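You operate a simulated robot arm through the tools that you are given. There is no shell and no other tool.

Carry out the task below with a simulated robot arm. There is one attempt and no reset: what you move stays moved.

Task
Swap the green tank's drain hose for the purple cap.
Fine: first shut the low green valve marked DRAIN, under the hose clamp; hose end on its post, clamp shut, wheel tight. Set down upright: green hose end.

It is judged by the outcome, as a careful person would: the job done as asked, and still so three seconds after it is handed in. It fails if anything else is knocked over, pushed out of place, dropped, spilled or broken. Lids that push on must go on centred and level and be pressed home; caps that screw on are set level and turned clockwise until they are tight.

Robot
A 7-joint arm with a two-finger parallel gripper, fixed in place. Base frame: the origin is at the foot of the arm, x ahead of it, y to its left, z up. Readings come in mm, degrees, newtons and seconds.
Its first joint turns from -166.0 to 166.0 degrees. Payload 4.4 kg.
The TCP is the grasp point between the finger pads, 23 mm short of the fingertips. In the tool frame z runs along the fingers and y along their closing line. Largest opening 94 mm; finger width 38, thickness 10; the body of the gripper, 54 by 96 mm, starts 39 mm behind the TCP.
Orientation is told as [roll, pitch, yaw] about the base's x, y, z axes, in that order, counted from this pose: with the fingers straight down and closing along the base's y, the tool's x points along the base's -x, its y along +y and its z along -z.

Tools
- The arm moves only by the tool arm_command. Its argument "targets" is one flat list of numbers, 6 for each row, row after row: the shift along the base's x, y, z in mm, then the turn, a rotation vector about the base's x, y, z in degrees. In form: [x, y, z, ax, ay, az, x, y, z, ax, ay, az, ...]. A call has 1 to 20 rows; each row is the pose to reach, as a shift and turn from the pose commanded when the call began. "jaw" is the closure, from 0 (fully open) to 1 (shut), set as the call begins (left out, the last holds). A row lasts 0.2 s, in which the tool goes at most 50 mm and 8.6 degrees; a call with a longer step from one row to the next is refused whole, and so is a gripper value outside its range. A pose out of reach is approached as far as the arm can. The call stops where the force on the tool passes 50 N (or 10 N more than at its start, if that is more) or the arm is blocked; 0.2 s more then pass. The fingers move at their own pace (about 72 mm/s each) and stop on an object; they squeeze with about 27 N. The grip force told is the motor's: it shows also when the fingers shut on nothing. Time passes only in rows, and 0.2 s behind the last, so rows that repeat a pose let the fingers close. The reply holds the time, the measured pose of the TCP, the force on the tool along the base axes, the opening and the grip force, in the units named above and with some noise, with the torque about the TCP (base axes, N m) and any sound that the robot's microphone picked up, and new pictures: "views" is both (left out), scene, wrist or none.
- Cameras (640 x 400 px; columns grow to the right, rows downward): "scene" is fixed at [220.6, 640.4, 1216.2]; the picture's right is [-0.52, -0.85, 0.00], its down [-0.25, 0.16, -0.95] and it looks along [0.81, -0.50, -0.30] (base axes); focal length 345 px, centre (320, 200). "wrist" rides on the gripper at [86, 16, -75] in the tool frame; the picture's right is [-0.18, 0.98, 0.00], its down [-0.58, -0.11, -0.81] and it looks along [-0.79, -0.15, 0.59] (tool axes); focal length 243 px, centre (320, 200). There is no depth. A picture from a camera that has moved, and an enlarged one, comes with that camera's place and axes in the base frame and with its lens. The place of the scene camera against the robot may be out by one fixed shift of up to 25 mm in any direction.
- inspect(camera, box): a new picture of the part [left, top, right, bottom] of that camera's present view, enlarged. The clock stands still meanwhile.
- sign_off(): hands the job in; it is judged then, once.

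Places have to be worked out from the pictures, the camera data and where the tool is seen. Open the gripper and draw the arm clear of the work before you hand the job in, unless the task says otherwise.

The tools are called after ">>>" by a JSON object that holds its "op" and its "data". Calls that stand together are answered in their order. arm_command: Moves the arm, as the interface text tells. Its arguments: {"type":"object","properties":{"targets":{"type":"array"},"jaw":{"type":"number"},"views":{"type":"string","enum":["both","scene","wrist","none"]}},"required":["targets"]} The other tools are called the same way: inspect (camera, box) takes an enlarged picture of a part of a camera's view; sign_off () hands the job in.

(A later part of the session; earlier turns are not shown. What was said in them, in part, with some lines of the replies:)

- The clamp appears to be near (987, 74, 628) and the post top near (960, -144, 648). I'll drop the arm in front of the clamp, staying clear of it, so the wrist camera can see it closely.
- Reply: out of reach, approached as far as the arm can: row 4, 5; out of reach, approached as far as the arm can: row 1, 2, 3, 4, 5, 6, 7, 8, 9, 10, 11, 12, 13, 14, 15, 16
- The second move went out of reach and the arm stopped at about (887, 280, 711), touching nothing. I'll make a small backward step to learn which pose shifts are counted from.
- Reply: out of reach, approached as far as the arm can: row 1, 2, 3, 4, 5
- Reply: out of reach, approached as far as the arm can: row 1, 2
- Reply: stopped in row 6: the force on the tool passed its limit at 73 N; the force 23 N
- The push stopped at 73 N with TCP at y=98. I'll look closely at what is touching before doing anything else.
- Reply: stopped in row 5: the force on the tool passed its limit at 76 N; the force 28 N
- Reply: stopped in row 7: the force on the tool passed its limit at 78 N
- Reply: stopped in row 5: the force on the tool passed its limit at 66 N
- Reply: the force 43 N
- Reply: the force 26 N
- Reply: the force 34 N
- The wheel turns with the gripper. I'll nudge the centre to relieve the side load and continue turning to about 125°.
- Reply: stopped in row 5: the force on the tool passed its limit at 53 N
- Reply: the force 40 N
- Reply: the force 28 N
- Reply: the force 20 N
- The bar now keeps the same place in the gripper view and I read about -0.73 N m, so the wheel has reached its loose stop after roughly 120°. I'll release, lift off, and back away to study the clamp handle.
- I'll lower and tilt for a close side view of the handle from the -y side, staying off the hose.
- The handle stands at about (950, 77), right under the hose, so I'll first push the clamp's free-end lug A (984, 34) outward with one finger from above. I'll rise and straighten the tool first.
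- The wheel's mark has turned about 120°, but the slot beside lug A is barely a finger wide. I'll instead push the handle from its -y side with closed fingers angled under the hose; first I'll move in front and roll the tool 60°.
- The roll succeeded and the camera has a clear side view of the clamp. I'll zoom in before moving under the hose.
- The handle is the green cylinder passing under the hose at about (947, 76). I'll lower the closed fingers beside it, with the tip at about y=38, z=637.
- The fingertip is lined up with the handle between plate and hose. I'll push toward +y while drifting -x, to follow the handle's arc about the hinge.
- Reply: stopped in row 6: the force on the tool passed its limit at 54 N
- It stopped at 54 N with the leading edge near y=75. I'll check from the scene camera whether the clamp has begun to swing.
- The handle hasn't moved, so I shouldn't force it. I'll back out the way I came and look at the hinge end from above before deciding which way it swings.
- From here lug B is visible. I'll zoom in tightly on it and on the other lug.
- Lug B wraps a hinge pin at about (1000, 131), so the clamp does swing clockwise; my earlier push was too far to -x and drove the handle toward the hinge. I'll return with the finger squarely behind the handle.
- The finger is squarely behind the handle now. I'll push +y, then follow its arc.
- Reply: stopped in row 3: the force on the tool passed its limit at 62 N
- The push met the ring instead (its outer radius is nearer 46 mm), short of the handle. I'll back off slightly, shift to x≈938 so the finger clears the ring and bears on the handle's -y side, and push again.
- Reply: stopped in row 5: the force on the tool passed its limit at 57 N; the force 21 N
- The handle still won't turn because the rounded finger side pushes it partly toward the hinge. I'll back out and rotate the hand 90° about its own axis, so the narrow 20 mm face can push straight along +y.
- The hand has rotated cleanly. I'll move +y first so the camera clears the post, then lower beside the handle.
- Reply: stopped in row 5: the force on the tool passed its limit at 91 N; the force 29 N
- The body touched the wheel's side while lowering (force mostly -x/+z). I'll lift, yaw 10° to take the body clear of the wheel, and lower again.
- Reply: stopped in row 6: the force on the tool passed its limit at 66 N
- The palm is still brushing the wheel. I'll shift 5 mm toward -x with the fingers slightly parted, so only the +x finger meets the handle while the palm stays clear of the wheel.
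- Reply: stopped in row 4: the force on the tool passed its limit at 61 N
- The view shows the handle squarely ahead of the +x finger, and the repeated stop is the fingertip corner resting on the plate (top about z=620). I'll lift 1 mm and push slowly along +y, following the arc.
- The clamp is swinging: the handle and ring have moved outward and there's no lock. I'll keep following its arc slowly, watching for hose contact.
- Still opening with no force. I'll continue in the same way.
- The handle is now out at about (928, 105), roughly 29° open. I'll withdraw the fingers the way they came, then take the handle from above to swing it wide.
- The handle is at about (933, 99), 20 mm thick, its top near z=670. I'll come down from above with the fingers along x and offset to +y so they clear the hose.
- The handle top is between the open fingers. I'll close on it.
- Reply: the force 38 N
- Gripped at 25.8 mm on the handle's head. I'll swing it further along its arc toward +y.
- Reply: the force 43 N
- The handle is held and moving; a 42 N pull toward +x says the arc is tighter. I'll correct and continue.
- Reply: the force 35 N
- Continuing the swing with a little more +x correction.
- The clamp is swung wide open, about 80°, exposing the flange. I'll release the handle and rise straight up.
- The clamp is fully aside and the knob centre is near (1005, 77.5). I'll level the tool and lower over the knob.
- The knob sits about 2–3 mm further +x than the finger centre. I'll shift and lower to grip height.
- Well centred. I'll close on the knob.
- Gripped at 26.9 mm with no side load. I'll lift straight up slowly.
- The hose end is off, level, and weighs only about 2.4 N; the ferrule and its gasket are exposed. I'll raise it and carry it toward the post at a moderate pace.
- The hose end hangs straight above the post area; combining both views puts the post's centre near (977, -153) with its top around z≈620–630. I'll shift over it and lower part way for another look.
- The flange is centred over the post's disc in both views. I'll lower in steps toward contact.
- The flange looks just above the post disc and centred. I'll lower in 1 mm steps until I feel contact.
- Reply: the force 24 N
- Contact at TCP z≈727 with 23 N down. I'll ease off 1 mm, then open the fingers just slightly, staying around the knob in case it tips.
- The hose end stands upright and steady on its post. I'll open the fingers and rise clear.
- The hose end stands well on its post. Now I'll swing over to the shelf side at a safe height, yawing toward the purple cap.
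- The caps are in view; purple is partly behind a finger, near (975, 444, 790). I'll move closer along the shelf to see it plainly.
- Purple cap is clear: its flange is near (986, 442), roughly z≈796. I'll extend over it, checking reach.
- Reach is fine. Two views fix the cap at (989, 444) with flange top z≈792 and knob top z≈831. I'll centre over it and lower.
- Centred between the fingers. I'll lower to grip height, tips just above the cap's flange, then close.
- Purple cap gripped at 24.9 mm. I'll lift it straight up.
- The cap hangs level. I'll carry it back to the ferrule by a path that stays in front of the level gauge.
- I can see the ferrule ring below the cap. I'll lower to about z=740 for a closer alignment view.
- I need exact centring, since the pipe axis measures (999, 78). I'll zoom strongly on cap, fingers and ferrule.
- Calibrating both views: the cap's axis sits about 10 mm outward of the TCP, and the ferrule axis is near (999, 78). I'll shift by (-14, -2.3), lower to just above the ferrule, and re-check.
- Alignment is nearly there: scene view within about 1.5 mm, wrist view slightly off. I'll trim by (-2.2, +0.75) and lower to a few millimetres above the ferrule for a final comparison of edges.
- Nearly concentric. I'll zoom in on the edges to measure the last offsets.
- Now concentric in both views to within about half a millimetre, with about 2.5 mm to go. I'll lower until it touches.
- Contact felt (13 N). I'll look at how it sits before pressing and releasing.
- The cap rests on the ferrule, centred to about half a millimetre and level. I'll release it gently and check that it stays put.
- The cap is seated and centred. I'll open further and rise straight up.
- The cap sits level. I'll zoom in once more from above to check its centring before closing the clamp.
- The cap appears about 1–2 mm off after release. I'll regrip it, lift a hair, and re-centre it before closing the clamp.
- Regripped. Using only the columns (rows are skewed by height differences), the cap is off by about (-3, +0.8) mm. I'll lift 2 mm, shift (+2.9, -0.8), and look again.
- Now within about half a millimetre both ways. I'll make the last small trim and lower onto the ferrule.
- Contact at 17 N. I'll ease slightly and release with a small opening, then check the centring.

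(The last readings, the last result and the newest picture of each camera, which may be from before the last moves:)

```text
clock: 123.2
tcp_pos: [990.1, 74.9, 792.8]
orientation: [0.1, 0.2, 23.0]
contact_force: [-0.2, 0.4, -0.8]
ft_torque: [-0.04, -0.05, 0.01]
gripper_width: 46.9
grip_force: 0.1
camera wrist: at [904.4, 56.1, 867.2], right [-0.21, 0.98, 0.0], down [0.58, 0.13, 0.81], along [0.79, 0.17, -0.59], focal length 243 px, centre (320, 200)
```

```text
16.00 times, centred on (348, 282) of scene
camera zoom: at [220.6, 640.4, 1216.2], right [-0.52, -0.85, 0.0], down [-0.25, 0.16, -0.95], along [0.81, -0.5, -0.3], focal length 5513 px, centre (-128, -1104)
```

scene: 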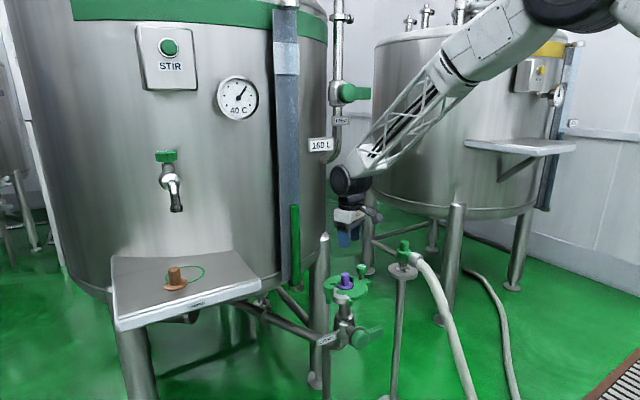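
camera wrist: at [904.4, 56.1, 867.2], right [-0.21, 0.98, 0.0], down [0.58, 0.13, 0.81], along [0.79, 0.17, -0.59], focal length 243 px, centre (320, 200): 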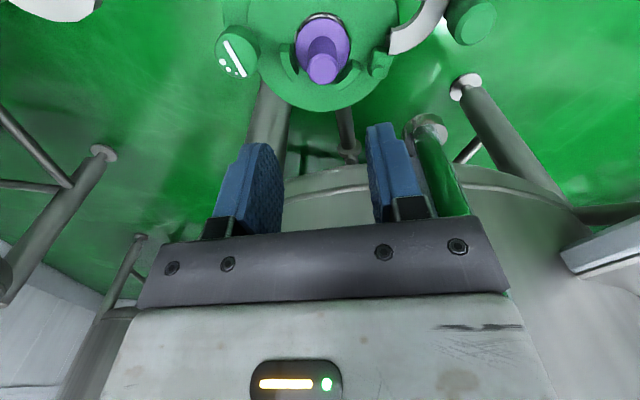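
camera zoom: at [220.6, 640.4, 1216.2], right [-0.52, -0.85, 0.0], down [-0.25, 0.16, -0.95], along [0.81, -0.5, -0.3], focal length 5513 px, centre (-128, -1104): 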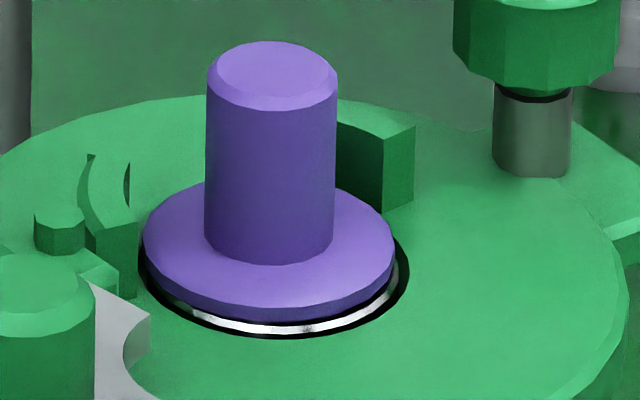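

The cap is now within about 1 mm of centre and seated. Next I'll go back to the clamp handle, fitted at (940, 165) with the hinge at (1001, 129.5), and take it from above.

>>> {"op": "arm_command", "data": {"targets": [-17, 30, 0, 0, 0, 0, -34, 60, 0, 0, 0, 0, -50, 90, 0, 0, 0, 0, -50, 90, -35, 0, 0, 0], "jaw": 0.4, "views": "wrist"}}

>>> {"op": "inspect", "data": {"camera": "wrist", "box": [200, 40, 440, 240]}}

```text
clock: 124.2
tcp_pos: [939.8, 165.8, 759.9]
orientation: [-0.1, -0.1, 23.0]
contact_force: [0.6, 0.5, 0.6]
ft_torque: [0.0, 0.02, 0.01]
gripper_width: 56.3
grip_force: 0.0
camera wrist: at [854.1, 147.2, 834.1], right [-0.21, 0.98, 0.0], down [0.58, 0.13, 0.81], along [0.79, 0.17, -0.59], focal length 243 px, centre (320, 200)
```

wrist: 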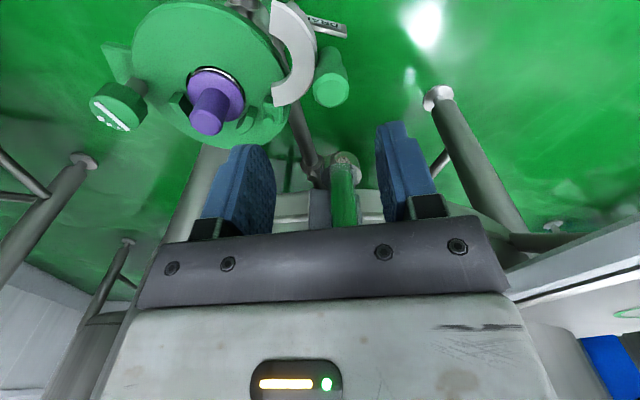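

```text
2.00 times, centred on (320, 140) of wrist
camera zoom: at [854.1, 147.2, 834.1], right [-0.21, 0.98, 0.0], down [0.58, 0.13, 0.81], along [0.79, 0.17, -0.59], focal length 485 px, centre (320, 320)
```

zoom: 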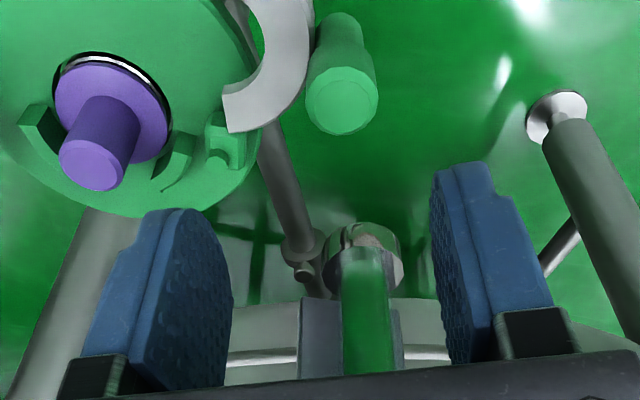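

Now that the hose is gone, I can simply push the handle from its +y side with the closed fingers from above. I'll go beyond it at y≈208, yaw 0, and lower.

>>> {"op": "arm_command", "data": {"targets": [0.5, 14, 0, 0, 0, -7.7, 1, 28, 0, 0, 0, -15.4, 1.5, 42, 0, 0, 0, -23, 1.5, 42, -35, 0, 0, 0, 1.5, 42, -35, 0, 0, -23], "jaw": 1, "views": "none"}}

```text
refused: row 4 steps farther than a row can; nothing moved
```

I made a slip in the rotation of one row; nothing moved. Resending it corrected.

>>> {"op": "arm_command", "data": {"targets": [0.5, 14, 0, 0, 0, -7.7, 1, 28, 0, 0, 0, -15.4, 1.5, 42, 0, 0, 0, -23, 1.5, 42, -35, 0, 0, -23, 1.5, 42, -70, 0, 0, -23, 1.5, 42, -92, 0, 0, -23], "jaw": 1, "views": "both"}}

>>> {"op": "inspect", "data": {"camera": "scene", "box": [305, 240, 385, 305]}}

```text
clock: 125.6
tcp_pos: [940.7, 206.5, 667.7]
orientation: [-0.1, 0.0, -0.1]
contact_force: [-0.8, -0.1, -0.4]
ft_torque: [0.0, 0.02, -0.01]
gripper_width: 0.0
grip_force: 27.1
camera wrist: at [855.2, 223.2, 741.9], right [0.18, 0.98, 0.0], down [0.58, -0.11, 0.81], along [0.79, -0.15, -0.59], focal length 243 px, centre (320, 200)
```

scene: 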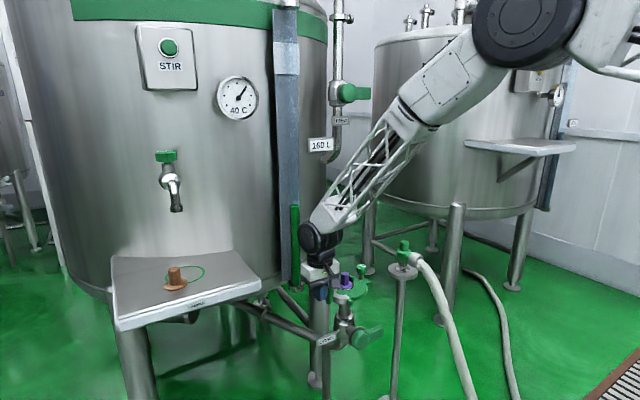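
wrist: 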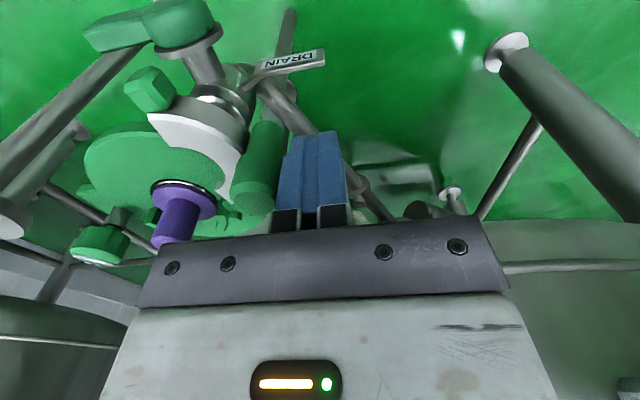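

```text
6.15 times, centred on (345, 272) of scene
camera zoom: at [220.6, 640.4, 1216.2], right [-0.52, -0.85, 0.0], down [-0.25, 0.16, -0.95], along [0.81, -0.5, -0.3], focal length 2120 px, centre (166, -246)
```

zoom: 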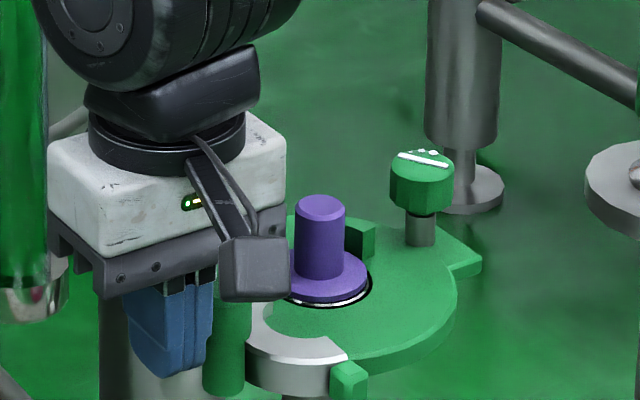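

The closed fingers are beside the handle on its +y side. I'll push it toward -y steadily.

>>> {"op": "arm_command", "data": {"targets": [0, -6, 0, 0, 0, 0, 0, -12, 0, 0, 0, 0, 0, -17, 0, 0, 0, 0, 0, -22, 0, 0, 0, 0, 0, -27, 0, 0, 0, 0, 0, -32, 0, 0, 0, 0, 0, -37, 0, 0, 0, 0, 0, -42, 0, 0, 0, 0], "jaw": 1, "views": "wrist"}}

>>> {"op": "inspect", "data": {"camera": "scene", "box": [305, 240, 385, 305]}}

```text
clock: 127.4
tcp_pos: [940.5, 165.3, 666.0]
orientation: [-0.1, 0.0, -0.1]
contact_force: [0.1, -0.3, 0.4]
ft_torque: [-0.02, -0.02, -0.02]
gripper_width: 0.0
grip_force: 26.8
camera wrist: at [855.4, 181.5, 740.4], right [0.18, 0.98, 0.0], down [0.58, -0.11, 0.81], along [0.79, -0.15, -0.59], focal length 243 px, centre (320, 200)
```

wrist: 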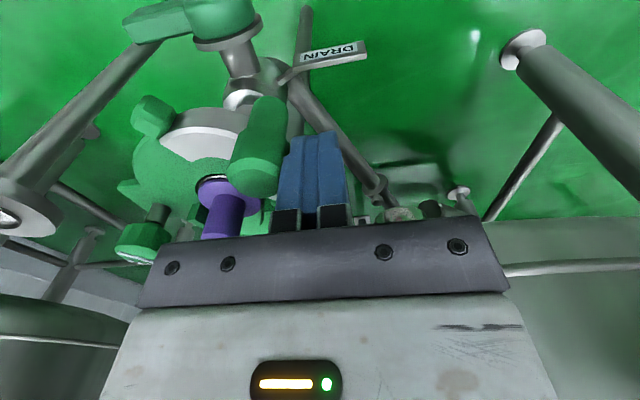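

```text
6.15 times, centred on (345, 272) of scene
camera zoom: at [220.6, 640.4, 1216.2], right [-0.52, -0.85, 0.0], down [-0.25, 0.16, -0.95], along [0.81, -0.5, -0.3], focal length 2120 px, centre (166, -246)
```

zoom: 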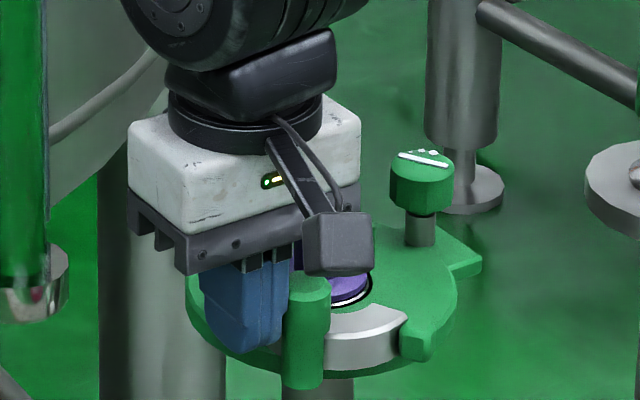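

The clamp is swinging shut. Continuing the push.

>>> {"op": "arm_command", "data": {"targets": [0, -5, 0, 0, 0, 0, 0, -10, 0, 0, 0, 0, 0, -15, 0, 0, 0, 0, 0, -20, 0, 0, 0, 0, 0, -25, 0, 0, 0, 0, 0, -30, 0, 0, 0, 0, 0, -35, 0, 0, 0, 0], "jaw": 1, "views": "wrist"}}

>>> {"op": "inspect", "data": {"camera": "scene", "box": [305, 240, 385, 305]}}

>>> {"op": "inspect", "data": {"camera": "wrist", "box": [160, 60, 400, 240]}}

```text
clock: 129.0
tcp_pos: [941.6, 129.9, 667.5]
orientation: [0.0, 0.0, 0.0]
contact_force: [-0.5, 0.9, 0.0]
ft_torque: [-0.02, 0.0, -0.05]
gripper_width: 0.0
grip_force: 27.2
camera wrist: at [855.6, 146.4, 740.9], right [0.18, 0.98, 0.0], down [0.58, -0.11, 0.81], along [0.79, -0.15, -0.59], focal length 243 px, centre (320, 200)
```

wrist: 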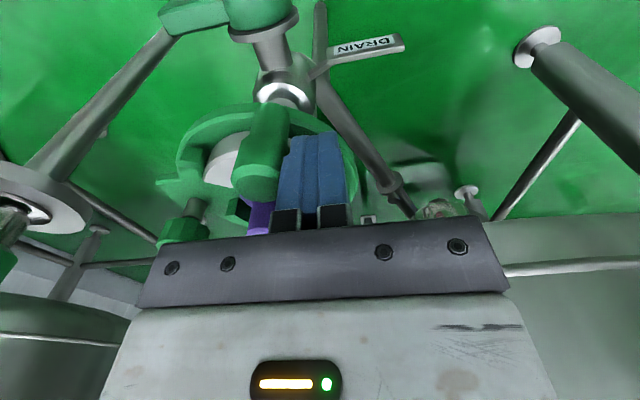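

```text
6.15 times, centred on (345, 272) of scene
camera zoom: at [220.6, 640.4, 1216.2], right [-0.52, -0.85, 0.0], down [-0.25, 0.16, -0.95], along [0.81, -0.5, -0.3], focal length 2120 px, centre (166, -246)
```

zoom: 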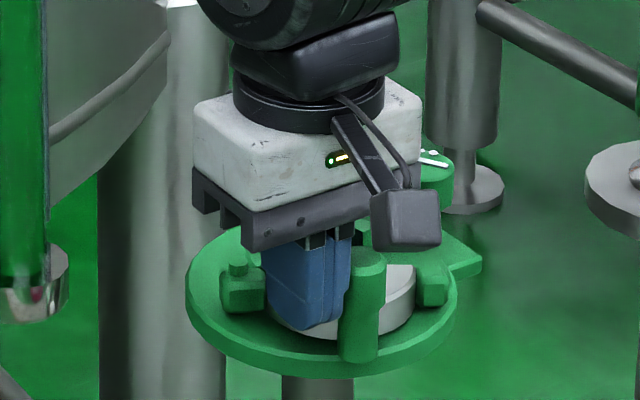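

```text
2.22 times, centred on (280, 150) of wrist
camera zoom: at [855.6, 146.4, 740.9], right [0.18, 0.98, 0.0], down [0.58, -0.11, 0.81], along [0.79, -0.15, -0.59], focal length 539 px, centre (409, 311)
```

zoom: 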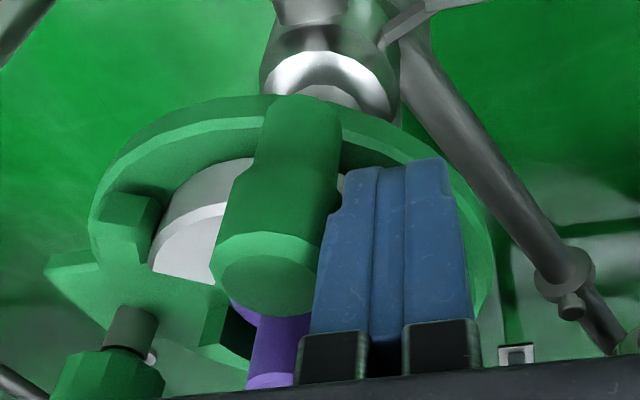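

Nearly closed. I'll continue in finer steps and watch the force.

>>> {"op": "arm_command", "data": {"targets": [0, -4, 0, 0, 0, 0, 0, -8, 0, 0, 0, 0, 0, -12, 0, 0, 0, 0, 0, -15, 0, 0, 0, 0, 0, -18, 0, 0, 0, 0], "jaw": 1, "views": "wrist"}}

>>> {"op": "inspect", "data": {"camera": "scene", "box": [305, 240, 385, 305]}}

>>> {"op": "inspect", "data": {"camera": "wrist", "box": [160, 60, 400, 240]}}

```text
clock: 130.2
tcp_pos: [941.5, 112.3, 666.0]
orientation: [0.1, 0.0, 0.0]
contact_force: [-0.2, -0.6, -0.4]
ft_torque: [-0.02, 0.0, 0.01]
gripper_width: 0.0
grip_force: 26.5
camera wrist: at [855.7, 128.5, 741.0], right [0.18, 0.98, 0.0], down [0.58, -0.11, 0.81], along [0.79, -0.15, -0.59], focal length 243 px, centre (320, 200)
```

wrist: 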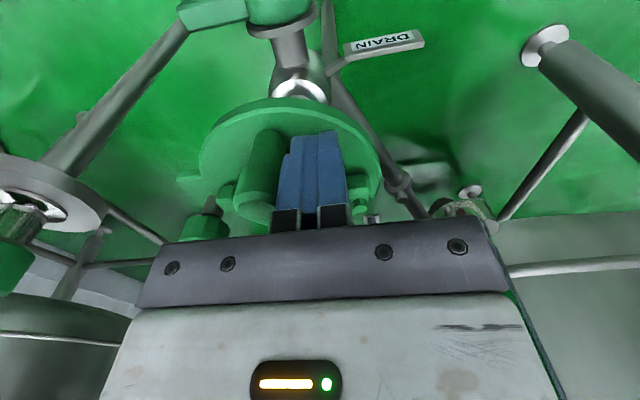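

```text
6.15 times, centred on (345, 272) of scene
camera zoom: at [220.6, 640.4, 1216.2], right [-0.52, -0.85, 0.0], down [-0.25, 0.16, -0.95], along [0.81, -0.5, -0.3], focal length 2120 px, centre (166, -246)
```

zoom: 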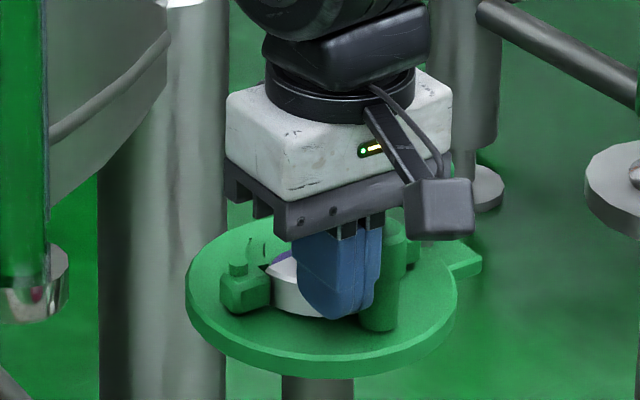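

```text
2.22 times, centred on (280, 150) of wrist
camera zoom: at [855.7, 128.5, 741.0], right [0.18, 0.98, 0.0], down [0.58, -0.11, 0.81], along [0.79, -0.15, -0.59], focal length 539 px, centre (409, 311)
```

zoom: 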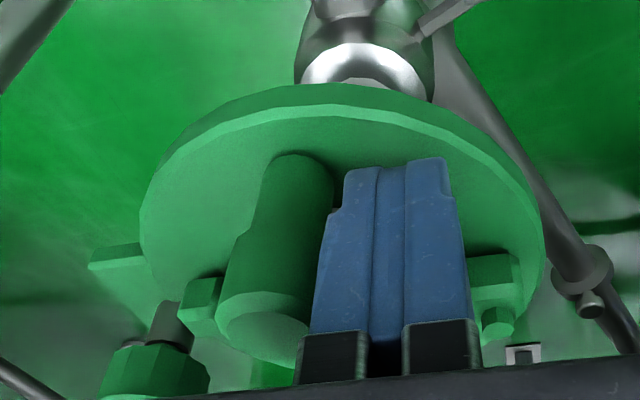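

Almost shut. I'll finish in 1.5 mm steps until resistance builds.

>>> {"op": "arm_command", "data": {"targets": [0, -2, 0, 0, 0, 0, 0, -4, 0, 0, 0, 0, 0, -6, 0, 0, 0, 0, 0, -7.5, 0, 0, 0, 0, 0, -9, 0, 0, 0, 0, 0, -10.5, 0, 0, 0, 0], "jaw": 1, "views": "wrist"}}

>>> {"op": "inspect", "data": {"camera": "wrist", "box": [160, 60, 400, 240]}}

```text
clock: 131.6
tcp_pos: [941.3, 104.5, 666.1]
orientation: [0.0, -0.2, 0.2]
contact_force: [3.7, 41.5, -4.0]
ft_torque: [0.09, 0.0, 0.32]
gripper_width: 0.0
grip_force: 27.6
camera wrist: at [855.5, 120.3, 740.8], right [0.18, 0.98, 0.0], down [0.58, -0.11, 0.81], along [0.79, -0.15, -0.59], focal length 243 px, centre (320, 200)
```

wrist: 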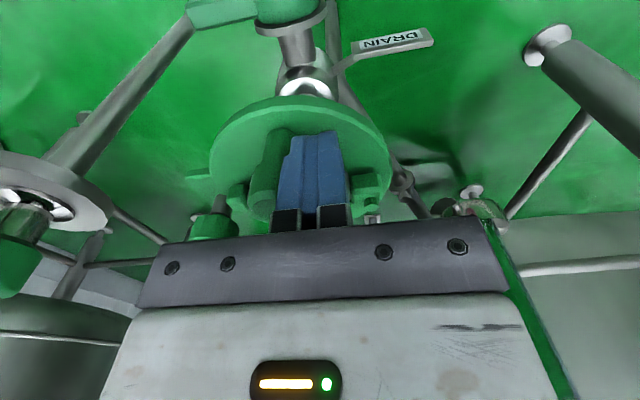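

```text
2.22 times, centred on (280, 150) of wrist
camera zoom: at [855.5, 120.3, 740.8], right [0.18, 0.98, 0.0], down [0.58, -0.11, 0.81], along [0.79, -0.15, -0.59], focal length 539 px, centre (409, 311)
```

zoom: 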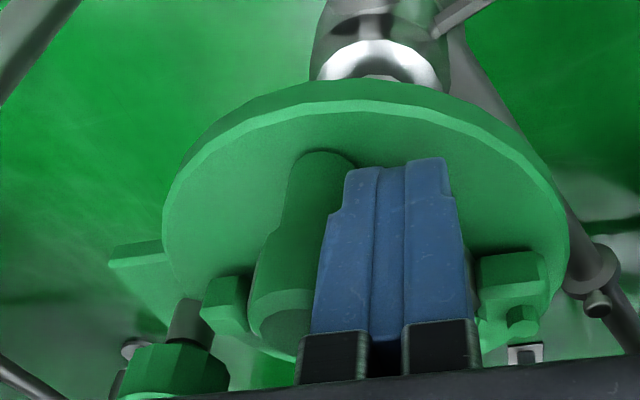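

Firm resistance of 41 N at the closed position. I'll back off, rise, and inspect the clamp from above.

>>> {"op": "arm_command", "data": {"targets": [0, 8, 0, 0, 0, 0, 0, 16, 5, 0, 0, 0, 0, 16, 45, 0, 0, 0, 0, 16, 90, 0, 0, 0, 0, 10, 120, 0, 0, 0], "jaw": 1, "views": "none"}}

>>> {"op": "arm_command", "data": {"targets": [12, -24, 0, 0, 0, 0, 24, -50, 0, 0, 0, 0, 36, -76, 0, 0, 0, 0, 48, -102, -3, 0, 0, 0, 58, -122, -6, 0, 0, 0], "jaw": 0.5, "views": "both"}}

>>> {"op": "inspect", "data": {"camera": "wrist", "box": [270, 0, 490, 130]}}

>>> {"op": "inspect", "data": {"camera": "scene", "box": [315, 250, 385, 300]}}

```text
clock: 132.8
tcp_pos: [942.3, 112.5, 784.9]
orientation: [0.0, -0.1, -0.1]
contact_force: [-0.7, -0.7, -0.7]
ft_torque: [0.01, -0.04, 0.02]
gripper_width: 0.0
grip_force: 27.3
```

```text
clock: 134.0
tcp_pos: [998.6, -9.7, 780.8]
orientation: [0.1, 0.0, 0.0]
contact_force: [0.6, 0.3, 0.0]
ft_torque: [0.01, 0.01, 0.01]
gripper_width: 46.8
grip_force: 0.0
camera wrist: at [913.4, 6.2, 854.4], right [0.18, 0.98, 0.0], down [0.58, -0.11, 0.81], along [0.79, -0.15, -0.59], focal length 243 px, centre (320, 200)
```

scene: 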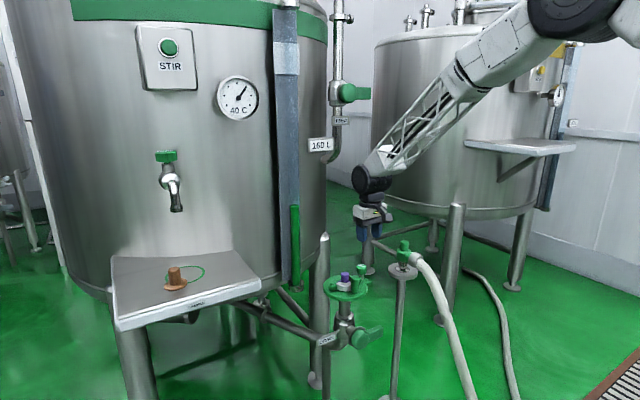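
wrist: 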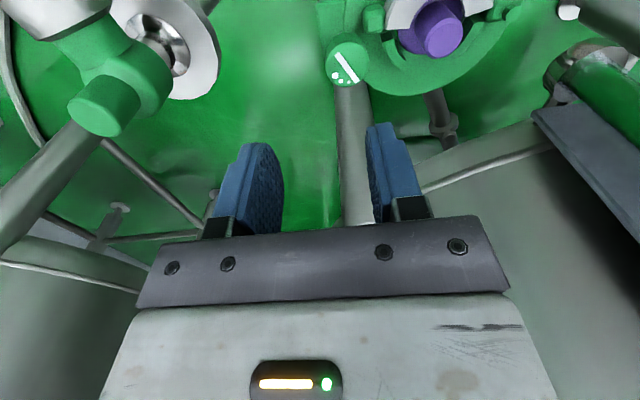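

```text
2.91 times, centred on (380, 65) of wrist
camera zoom: at [913.4, 6.2, 854.4], right [0.18, 0.98, 0.0], down [0.58, -0.11, 0.81], along [0.79, -0.15, -0.59], focal length 706 px, centre (146, 593)
```

zoom: 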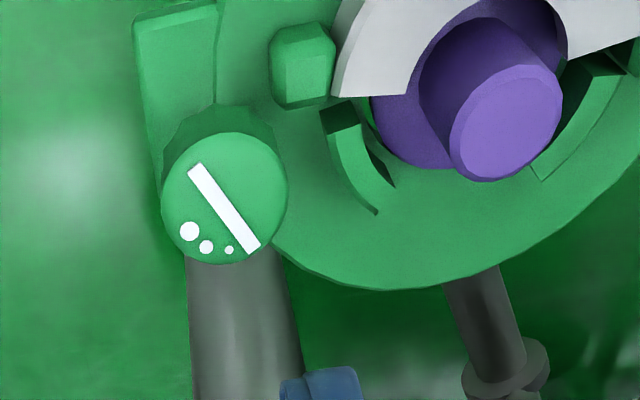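

```text
8.00 times, centred on (350, 275) of scene
camera zoom: at [220.6, 640.4, 1216.2], right [-0.52, -0.85, 0.0], down [-0.25, 0.16, -0.95], along [0.81, -0.5, -0.3], focal length 2757 px, centre (80, -400)
```

zoom: 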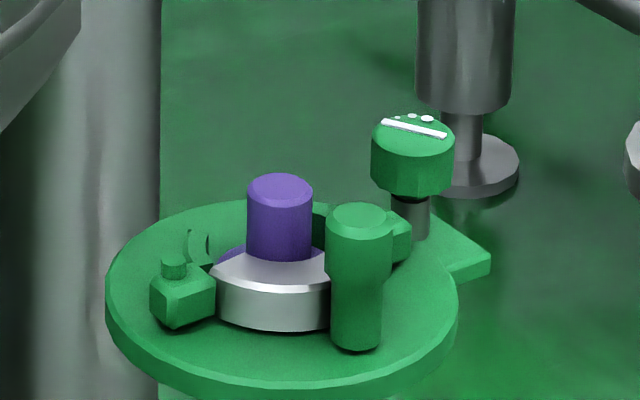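

The clamp is shut around the cap, just as it sat originally. Now for the wheel: I'll yaw to about 112° above it so I can turn clockwise in one long stroke.

>>> {"op": "arm_command", "data": {"targets": [0.4, 1.5, -3, 0, 0, 8, 0.8, 3, -6, 0, 0, 16, 1.2, 4.5, -9, 0, 0, 24, 1.6, 6, -12, 0, 0, 32, 2, 7.5, -15, 0, 0, 40, 2.4, 9, -18, 0, 0, 48, 2.8, 10.5, -21, 0, 0, 56, 3.2, 12, -24, 0, 0, 64, 3.6, 13.5, -27, 0, 0, 72, 4, 15, -30, 0, 0, 80, 4.3, 16.5, -33, 0, 0, 88, 4.6, 18, -36, 0, 0, 96, 4.8, 19.5, -39, 0, 0, 104, 5, 20.2, -42, 0, 0, 112], "jaw": 0.45, "views": "wrist"}}

>>> {"op": "inspect", "data": {"camera": "wrist", "box": [200, 40, 440, 240]}}

```text
clock: 137.0
tcp_pos: [1004.0, 11.3, 739.0]
orientation: [0.0, -0.1, 112.2]
contact_force: [0.7, -0.4, -0.4]
ft_torque: [-0.02, 0.02, -0.01]
gripper_width: 51.4
grip_force: 0.0
camera wrist: at [1022.4, -76.4, 812.6], right [-0.98, -0.2, 0.0], down [-0.12, 0.58, 0.81], along [-0.16, 0.79, -0.59], focal length 243 px, centre (320, 200)
```

wrist: 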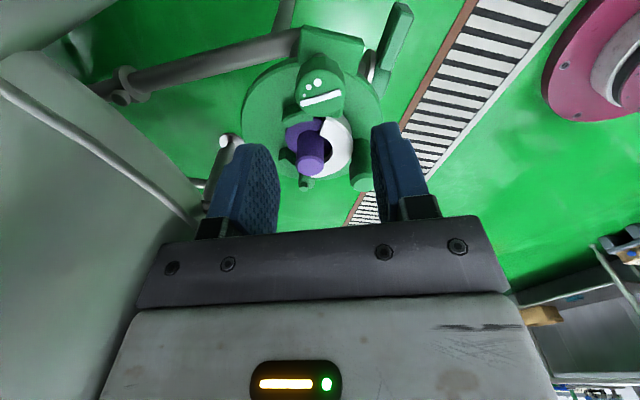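

```text
2.00 times, centred on (320, 140) of wrist
camera zoom: at [1022.4, -76.4, 812.6], right [-0.98, -0.2, 0.0], down [-0.12, 0.58, 0.81], along [-0.16, 0.79, -0.59], focal length 485 px, centre (320, 320)
```

zoom: 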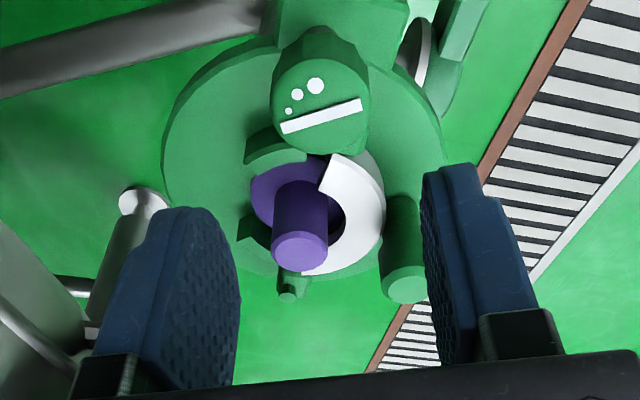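

The wheel is centred. I'll lower to grip height.

>>> {"op": "arm_command", "data": {"targets": [-0.5, -0.5, -30, 0, 0, 0, -0.7, -0.8, -55, 0, 0, 0, -0.7, -0.8, -70, 0, 0, 0], "jaw": 0.45, "views": "none"}}

>>> {"op": "arm_command", "data": {"targets": [0, 0, 0, 0, 0, 0, 0, 0, 0, 0, 0, 0, 0, 0, 0, 0, 0, 0], "jaw": 1, "views": "wrist"}}

```text
clock: 137.8
tcp_pos: [1003.0, 8.8, 668.6]
orientation: [-0.2, 0.0, 111.9]
contact_force: [0.2, -0.1, 0.5]
ft_torque: [-0.01, 0.02, -0.01]
gripper_width: 51.6
grip_force: 0.0
```

```text
clock: 138.6
tcp_pos: [1005.5, 10.2, 668.4]
orientation: [-0.1, 0.0, 112.0]
contact_force: [35.5, 9.3, -15.7]
ft_torque: [-0.47, -0.07, -0.11]
gripper_width: 33.5
grip_force: 44.9
camera wrist: at [1022.4, -77.4, 742.9], right [-0.98, -0.2, 0.0], down [-0.12, 0.58, 0.81], along [-0.16, 0.79, -0.59], focal length 243 px, centre (320, 200)
```

wrist: 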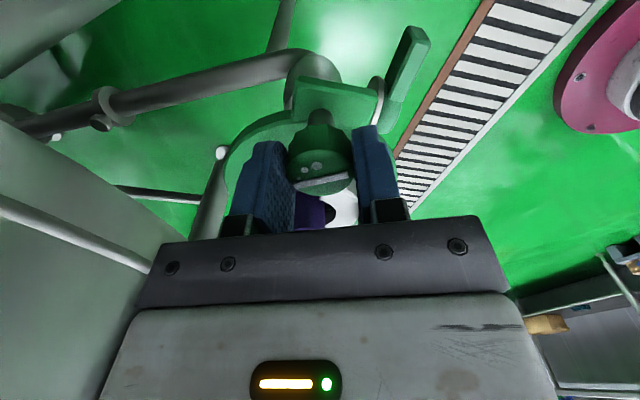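

There is a 36 N side load toward +x. I'll relieve it and start turning clockwise.

>>> {"op": "arm_command", "data": {"targets": [1.2, 0.4, -0.3, 0, 0, 0, 1.2, 0.4, -0.3, 0, 0, -8, 1.2, 0.4, -0.3, 0, 0, -16, 1.2, 0.4, -0.3, 0, 0, -24], "jaw": 1, "views": "none"}}

```text
clock: 139.6
tcp_pos: [1003.1, 7.0, 668.9]
orientation: [-0.1, 0.0, 87.9]
contact_force: [-25.6, -12.0, 25.5]
ft_torque: [0.46, 0.09, 0.04]
gripper_width: 33.7
grip_force: 44.9
```

Turning smoothly. I'll trim and continue clockwise.

>>> {"op": "arm_command", "data": {"targets": [-0.9, -0.4, 0.3, 0, 0, 0, -0.9, -0.4, 0.3, 0, 0, -8, -0.9, -0.4, 0.3, 0, 0, -16, -0.9, -0.4, 0.3, 0, 0, -24], "jaw": 1, "views": "none"}}

```text
clock: 140.6
tcp_pos: [1003.0, 8.4, 667.9]
orientation: [-0.1, -0.1, 63.9]
contact_force: [-20.6, -10.0, 19.1]
ft_torque: [0.53, 0.38, 0.03]
gripper_width: 33.3
grip_force: 45.2
```

Small trim again and continue.

>>> {"op": "arm_command", "data": {"targets": [-0.8, -0.3, 0.3, 0, 0, 0, -0.8, -0.3, 0.3, 0, 0, -8, -0.8, -0.3, 0.3, 0, 0, -16, -0.8, -0.3, 0.3, 0, 0, -24, -0.8, -0.3, 0.3, 0, 0, -32], "jaw": 1, "views": "wrist"}}

>>> {"op": "inspect", "data": {"camera": "wrist", "box": [200, 60, 440, 240]}}

```text
clock: 141.8
tcp_pos: [1004.0, 9.9, 669.2]
orientation: [-0.1, 0.0, 32.0]
contact_force: [-4.5, 8.3, 3.7]
ft_torque: [0.91, -0.51, -0.02]
gripper_width: 33.5
grip_force: 45.2
camera wrist: at [921.6, -22.5, 742.9], right [-0.36, 0.93, 0.0], down [0.55, 0.21, 0.81], along [0.75, 0.29, -0.59], focal length 243 px, centre (320, 200)
```

wrist: 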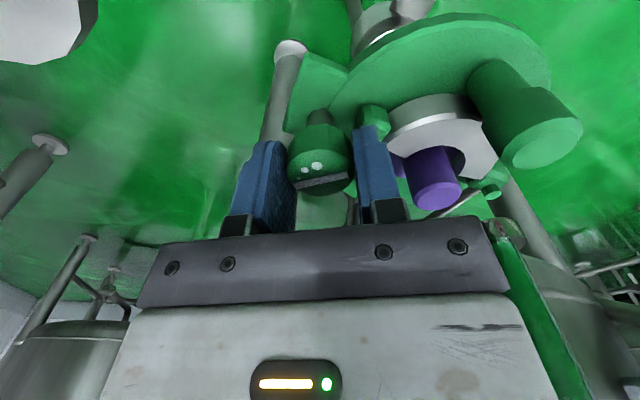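

```text
2.22 times, centred on (320, 150) of wrist
camera zoom: at [921.6, -22.5, 742.9], right [-0.36, 0.93, 0.0], down [0.55, 0.21, 0.81], along [0.75, 0.29, -0.59], focal length 539 px, centre (320, 311)
```

zoom: 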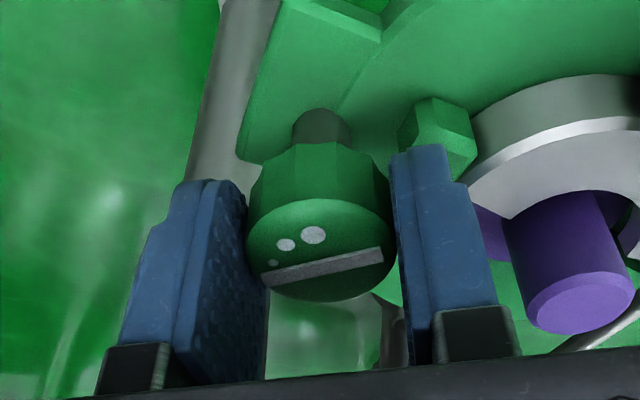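

80° turned with no slip. I'll keep going clockwise toward yaw 0.

>>> {"op": "arm_command", "data": {"targets": [-0.2, 0.2, 0.1, 0, 0, -8, -0.2, 0.3, 0.1, 0, 0, -16, -0.2, 0.3, 0.1, 0, 0, -24, -0.2, 0.3, 0.1, 0, 0, -31], "jaw": 1, "views": "wrist"}}

>>> {"op": "inspect", "data": {"camera": "wrist", "box": [200, 60, 440, 240]}}

```text
clock: 142.8
tcp_pos: [1002.4, 10.7, 667.8]
orientation: [0.0, -0.1, 0.8]
contact_force: [2.5, 23.8, -0.8]
ft_torque: [0.68, 0.02, 0.02]
gripper_width: 33.6
grip_force: 45.0
camera wrist: at [916.7, 25.0, 742.8], right [0.17, 0.99, 0.0], down [0.58, -0.1, 0.81], along [0.8, -0.14, -0.59], focal length 243 px, centre (320, 200)
```

wrist: 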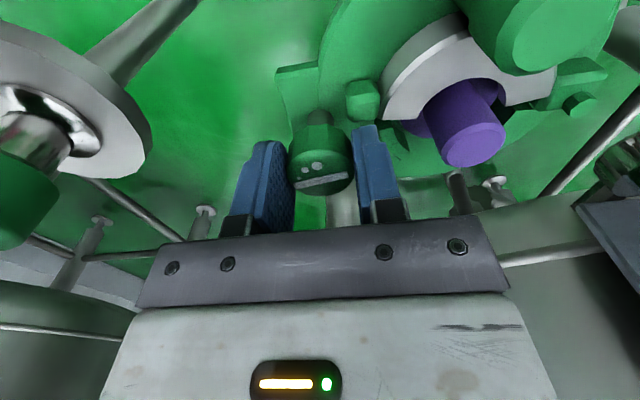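

```text
2.22 times, centred on (320, 150) of wrist
camera zoom: at [916.7, 25.0, 742.8], right [0.17, 0.99, 0.0], down [0.58, -0.1, 0.81], along [0.8, -0.14, -0.59], focal length 539 px, centre (320, 311)
```

zoom: 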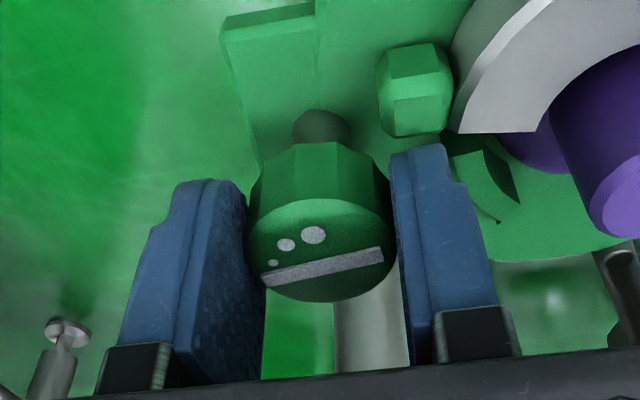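

About 111° turned and still free. I'll regrip at a higher yaw and keep tightening until it resists.

>>> {"op": "arm_command", "data": {"targets": [0, 0.5, 0, 0, 0, 0, 0, 0.5, 0, 0, 0, 0, 0.2, 0.3, 0, 0, 0, 8, 0.4, 0, 0, 0, 0, 16, 0.5, 0, 0, 0, 0, 24, 0.5, 0, 0, 0, 0, 32, 0.5, 0, 0, 0, 0, 40, 0.5, 0, 0, 0, 0, 48, 0.5, 0, 0, 0, 0, 56, 0.5, 0, 0, 0, 0, 64, 0.5, 0, 0, 0, 0, 72], "jaw": 0.5, "views": "none"}}

>>> {"op": "arm_command", "data": {"targets": [0, 0, 0, 0, 0, 0, 0, 0, 0, 0, 0, 0, 0, 0, 0, 0, 0, 0], "jaw": 1, "views": "wrist"}}

>>> {"op": "inspect", "data": {"camera": "wrist", "box": [200, 60, 440, 240]}}

```text
clock: 145.2
tcp_pos: [1003.5, 9.3, 667.8]
orientation: [0.0, 0.0, 73.1]
contact_force: [1.0, -0.1, -0.3]
ft_torque: [-0.02, 0.01, 0.01]
gripper_width: 47.0
grip_force: 0.0
```

```text
clock: 146.0
tcp_pos: [1003.7, 10.1, 669.2]
orientation: [-0.1, 0.0, 73.1]
contact_force: [11.3, -3.3, -5.8]
ft_torque: [0.2, 0.28, -0.02]
gripper_width: 33.6
grip_force: 44.9
camera wrist: at [963.5, -68.8, 743.2], right [-0.89, 0.46, 0.0], down [0.27, 0.52, 0.81], along [0.37, 0.71, -0.59], focal length 243 px, centre (320, 200)
```

wrist: 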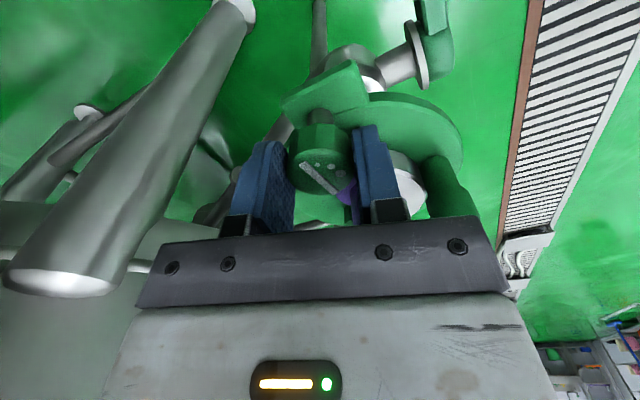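

```text
2.22 times, centred on (320, 150) of wrist
camera zoom: at [963.5, -68.8, 743.2], right [-0.89, 0.46, 0.0], down [0.27, 0.52, 0.81], along [0.37, 0.71, -0.59], focal length 539 px, centre (320, 311)
```

zoom: 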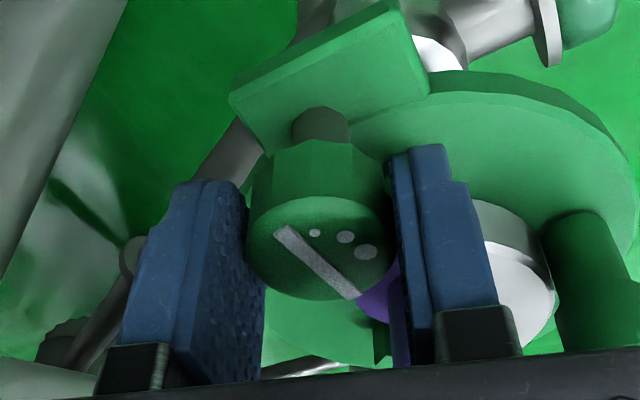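

Its mark suggests roughly 8–10° remain to its original tight place. I'll turn on clockwise in small steps until it resists.

>>> {"op": "arm_command", "data": {"targets": [0.4, -0.1, -0.1, 0, 0, -4, 0.4, -0.1, -0.1, 0, 0, -8, 0.4, -0.1, -0.1, 0, 0, -12, 0.4, -0.1, -0.1, 0, 0, -16], "jaw": 1, "views": "none"}}

```text
clock: 147.0
tcp_pos: [1004.4, 9.1, 667.6]
orientation: [-0.1, 0.1, 56.8]
contact_force: [-3.5, 0.2, 4.5]
ft_torque: [0.0, 0.53, 0.64]
gripper_width: 33.7
grip_force: 44.7
```

Torque has risen to 0.64 N m, so it's tightening. I'll turn a little more to be sure it is fully tight.

>>> {"op": "arm_command", "data": {"targets": [0, 0, 0, 0, 0, -4, 0, 0, 0, 0, 0, -8, 0, 0, 0, 0, 0, -12, 0, 0, 0, 0, 0, -16], "jaw": 1, "views": "wrist"}}

>>> {"op": "inspect", "data": {"camera": "wrist", "box": [200, 60, 440, 240]}}

```text
clock: 148.0
tcp_pos: [1003.9, 10.9, 667.9]
orientation: [0.0, 0.0, 40.9]
contact_force: [-21.3, 9.9, 5.9]
ft_torque: [0.08, 0.23, 1.09]
gripper_width: 33.2
grip_force: 45.2
camera wrist: at [928.2, -34.9, 742.8], right [-0.51, 0.86, 0.0], down [0.51, 0.3, 0.81], along [0.7, 0.41, -0.59], focal length 243 px, centre (320, 200)
```

wrist: 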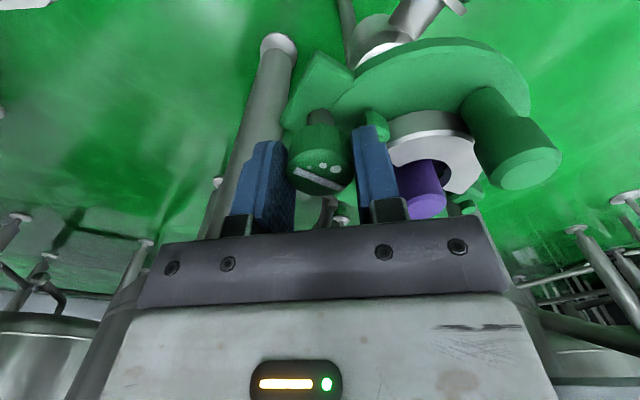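

```text
2.22 times, centred on (320, 150) of wrist
camera zoom: at [928.2, -34.9, 742.8], right [-0.51, 0.86, 0.0], down [0.51, 0.3, 0.81], along [0.7, 0.41, -0.59], focal length 539 px, centre (320, 311)
```

zoom: 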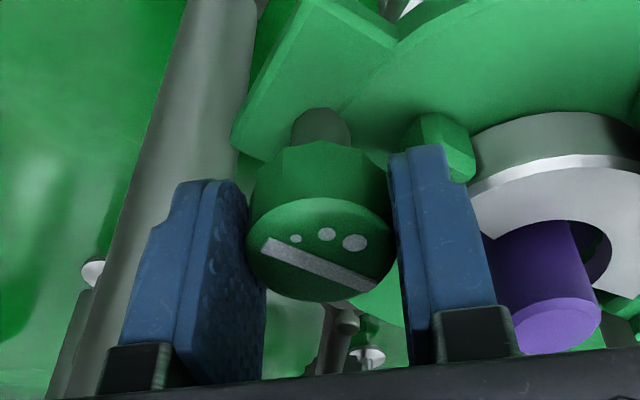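

The wheel stopped turning and the pads are now slipping at 1.09 N m, so it is tight. I'll release and rise clear.

>>> {"op": "arm_command", "data": {"targets": [0, 0, 0, 0, 0, 0, 0, 0, 1, 0, 0, 0, 0, 0, 30, 0, 0, 0, 0, 0, 70, 0, 0, 0, 0, 0, 110, 0, 0, 0], "jaw": 0.4, "views": "both"}}

>>> {"op": "inspect", "data": {"camera": "wrist", "box": [280, 0, 480, 140]}}

>>> {"op": "inspect", "data": {"camera": "scene", "box": [315, 250, 385, 300]}}

```text
clock: 149.2
tcp_pos: [1003.6, 8.4, 776.8]
orientation: [0.1, 0.1, 40.9]
contact_force: [0.2, 0.3, -1.0]
ft_torque: [0.0, -0.02, 0.0]
gripper_width: 56.5
grip_force: 0.1
camera wrist: at [927.7, -36.6, 851.7], right [-0.51, 0.86, 0.0], down [0.51, 0.3, 0.81], along [0.69, 0.41, -0.59], focal length 243 px, centre (320, 200)
```

scene: 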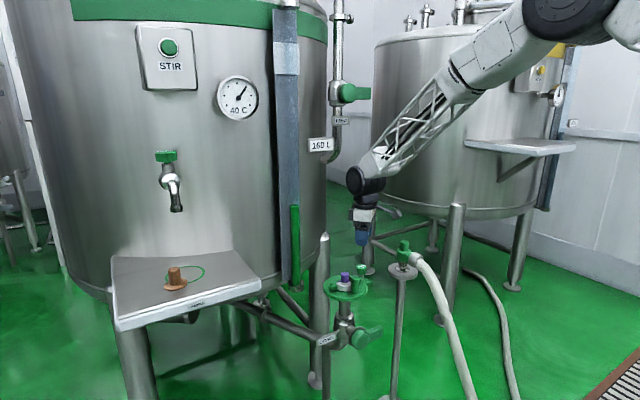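
wrist: 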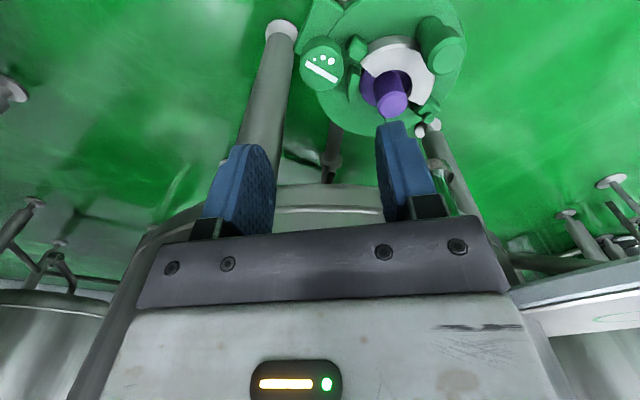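

```text
2.86 times, centred on (380, 70) of wrist
camera zoom: at [927.7, -36.6, 851.7], right [-0.51, 0.86, 0.0], down [0.51, 0.3, 0.81], along [0.69, 0.41, -0.59], focal length 693 px, centre (149, 571)
```

zoom: 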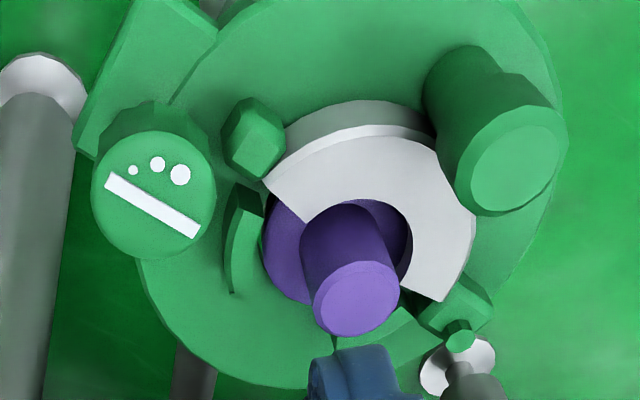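

```text
8.00 times, centred on (350, 275) of scene
camera zoom: at [220.6, 640.4, 1216.2], right [-0.52, -0.85, 0.0], down [-0.25, 0.16, -0.95], along [0.81, -0.5, -0.3], focal length 2757 px, centre (80, -400)
```

zoom: 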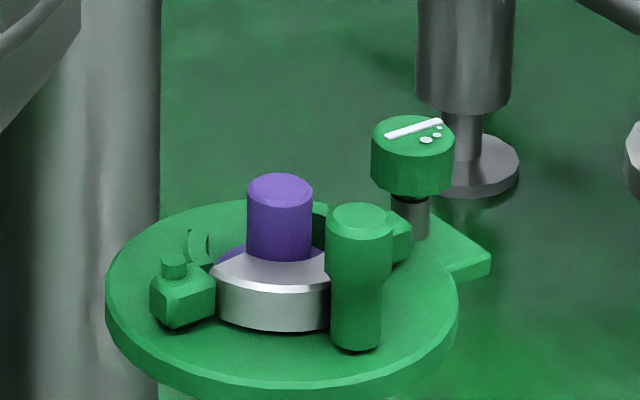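

The mark is back at its original tight position, and the clamp sits exactly as it first did, now holding the purple cap. I'll open the gripper and draw the arm well clear.

>>> {"op": "arm_command", "data": {"targets": [0, 0, 40, 0, 0, 0, 0, 0, 80, 0, 0, 0, -25, -8, 110, 0, 0, 0, -55, -16, 140, 0, 0, 0, -85, -24, 170, 0, 0, 0, -115, -32, 200, 0, 0, 0, -145, -40, 230, 0, 0, 0, -175, -50, 255, 0, 0, 0, -200, -60, 275, 0, 0, 0], "jaw": 0, "views": "both"}}

>>> {"op": "inspect", "data": {"camera": "scene", "box": [310, 225, 450, 365]}}

>>> {"op": "inspect", "data": {"camera": "scene", "box": [335, 265, 365, 295]}}

>>> {"op": "inspect", "data": {"camera": "scene", "box": [300, 130, 350, 160]}}

```text
clock: 151.2
tcp_pos: [802.0, -50.9, 1052.8]
orientation: [0.0, 0.0, 40.9]
contact_force: [-0.1, -0.9, -0.5]
ft_torque: [-0.01, 0.0, 0.0]
gripper_width: 93.9
grip_force: 0.1
camera wrist: at [727.0, -95.7, 1127.5], right [-0.51, 0.86, 0.0], down [0.51, 0.3, 0.81], along [0.7, 0.41, -0.59], focal length 243 px, centre (320, 200)
```

scene: 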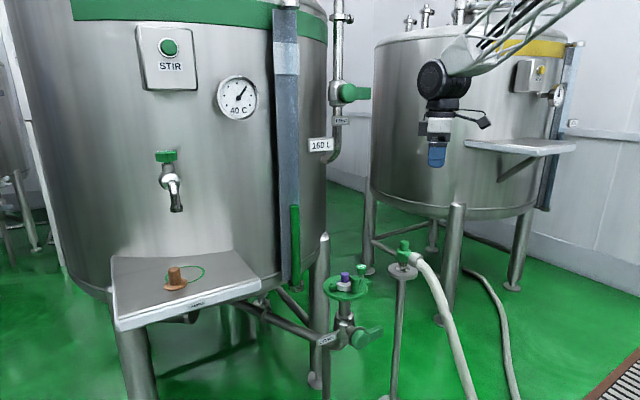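
wrist: 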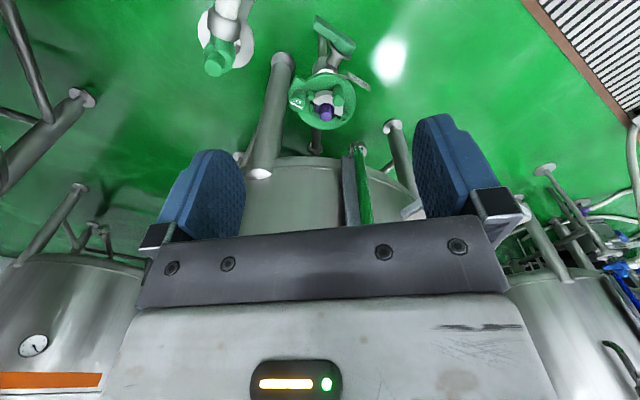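

```text
2.86 times, centred on (380, 295) of scene
camera zoom: at [220.6, 640.4, 1216.2], right [-0.52, -0.85, 0.0], down [-0.25, 0.16, -0.95], along [0.81, -0.5, -0.3], focal length 984 px, centre (149, -71)
```

zoom: 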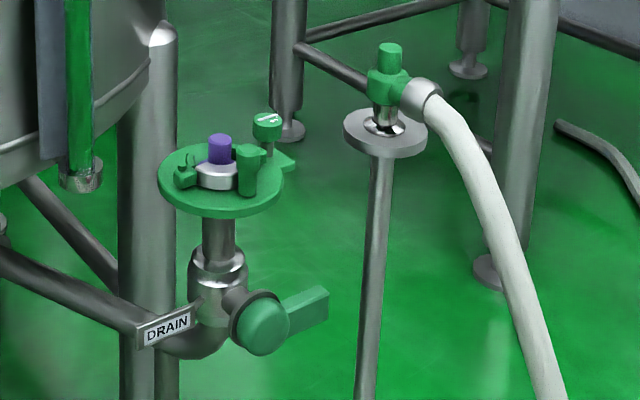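

```text
13.33 times, centred on (350, 280) of scene
camera zoom: at [220.6, 640.4, 1216.2], right [-0.52, -0.85, 0.0], down [-0.25, 0.16, -0.95], along [0.81, -0.5, -0.3], focal length 4594 px, centre (-80, -867)
```

zoom: 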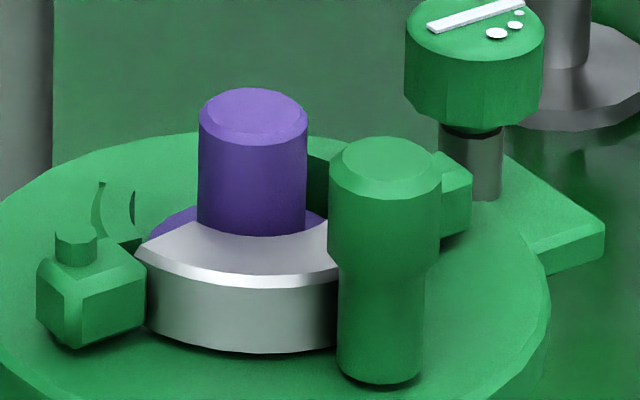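

```text
12.80 times, centred on (325, 145) of scene
camera zoom: at [220.6, 640.4, 1216.2], right [-0.52, -0.85, 0.0], down [-0.25, 0.16, -0.95], along [0.81, -0.5, -0.3], focal length 4411 px, centre (256, 904)
```

zoom: 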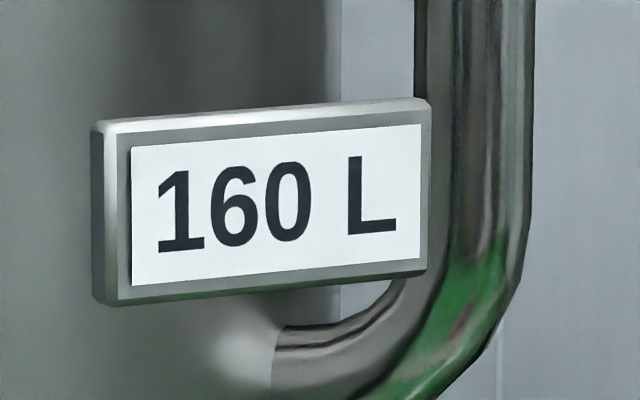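

DRAIN has its lever level and the volume has held at 160 L for two minutes. The purple cap sits level in the shut clamp with the wheel tight, the hose end stands upright on its post, and the arm is clear. Handing in.

>>> {"op": "sign_off", "data": {}}

```text
The job is handed in.
```

I swapped the green tank's drain hose for the purple cap and handed the job in.

- **DRAIN valve:** shut first. The tank was draining when I started; it fell from 190 L to 160 L and has held at 160 L since the lever was shut.
- **Hose end:** standing upright and centred on its post.
- **Purple cap:** seated level on the outlet. I last measured it about 1 mm off centre, just before closing the clamp over it.
- **Clamp and wheel:** the clamp is shut in the same position it had at the start. The wheel is tightened clockwise until it would turn no further (about 1.1 N m), and its mark is back where it began.
- **Arm:** gripper open and drawn well clear.

While working I bumped the valve hub, the clamp plate and the wheel hard enough to trip the arm's force stop a few times. Afterwards I saw nothing knocked out of place or damaged.
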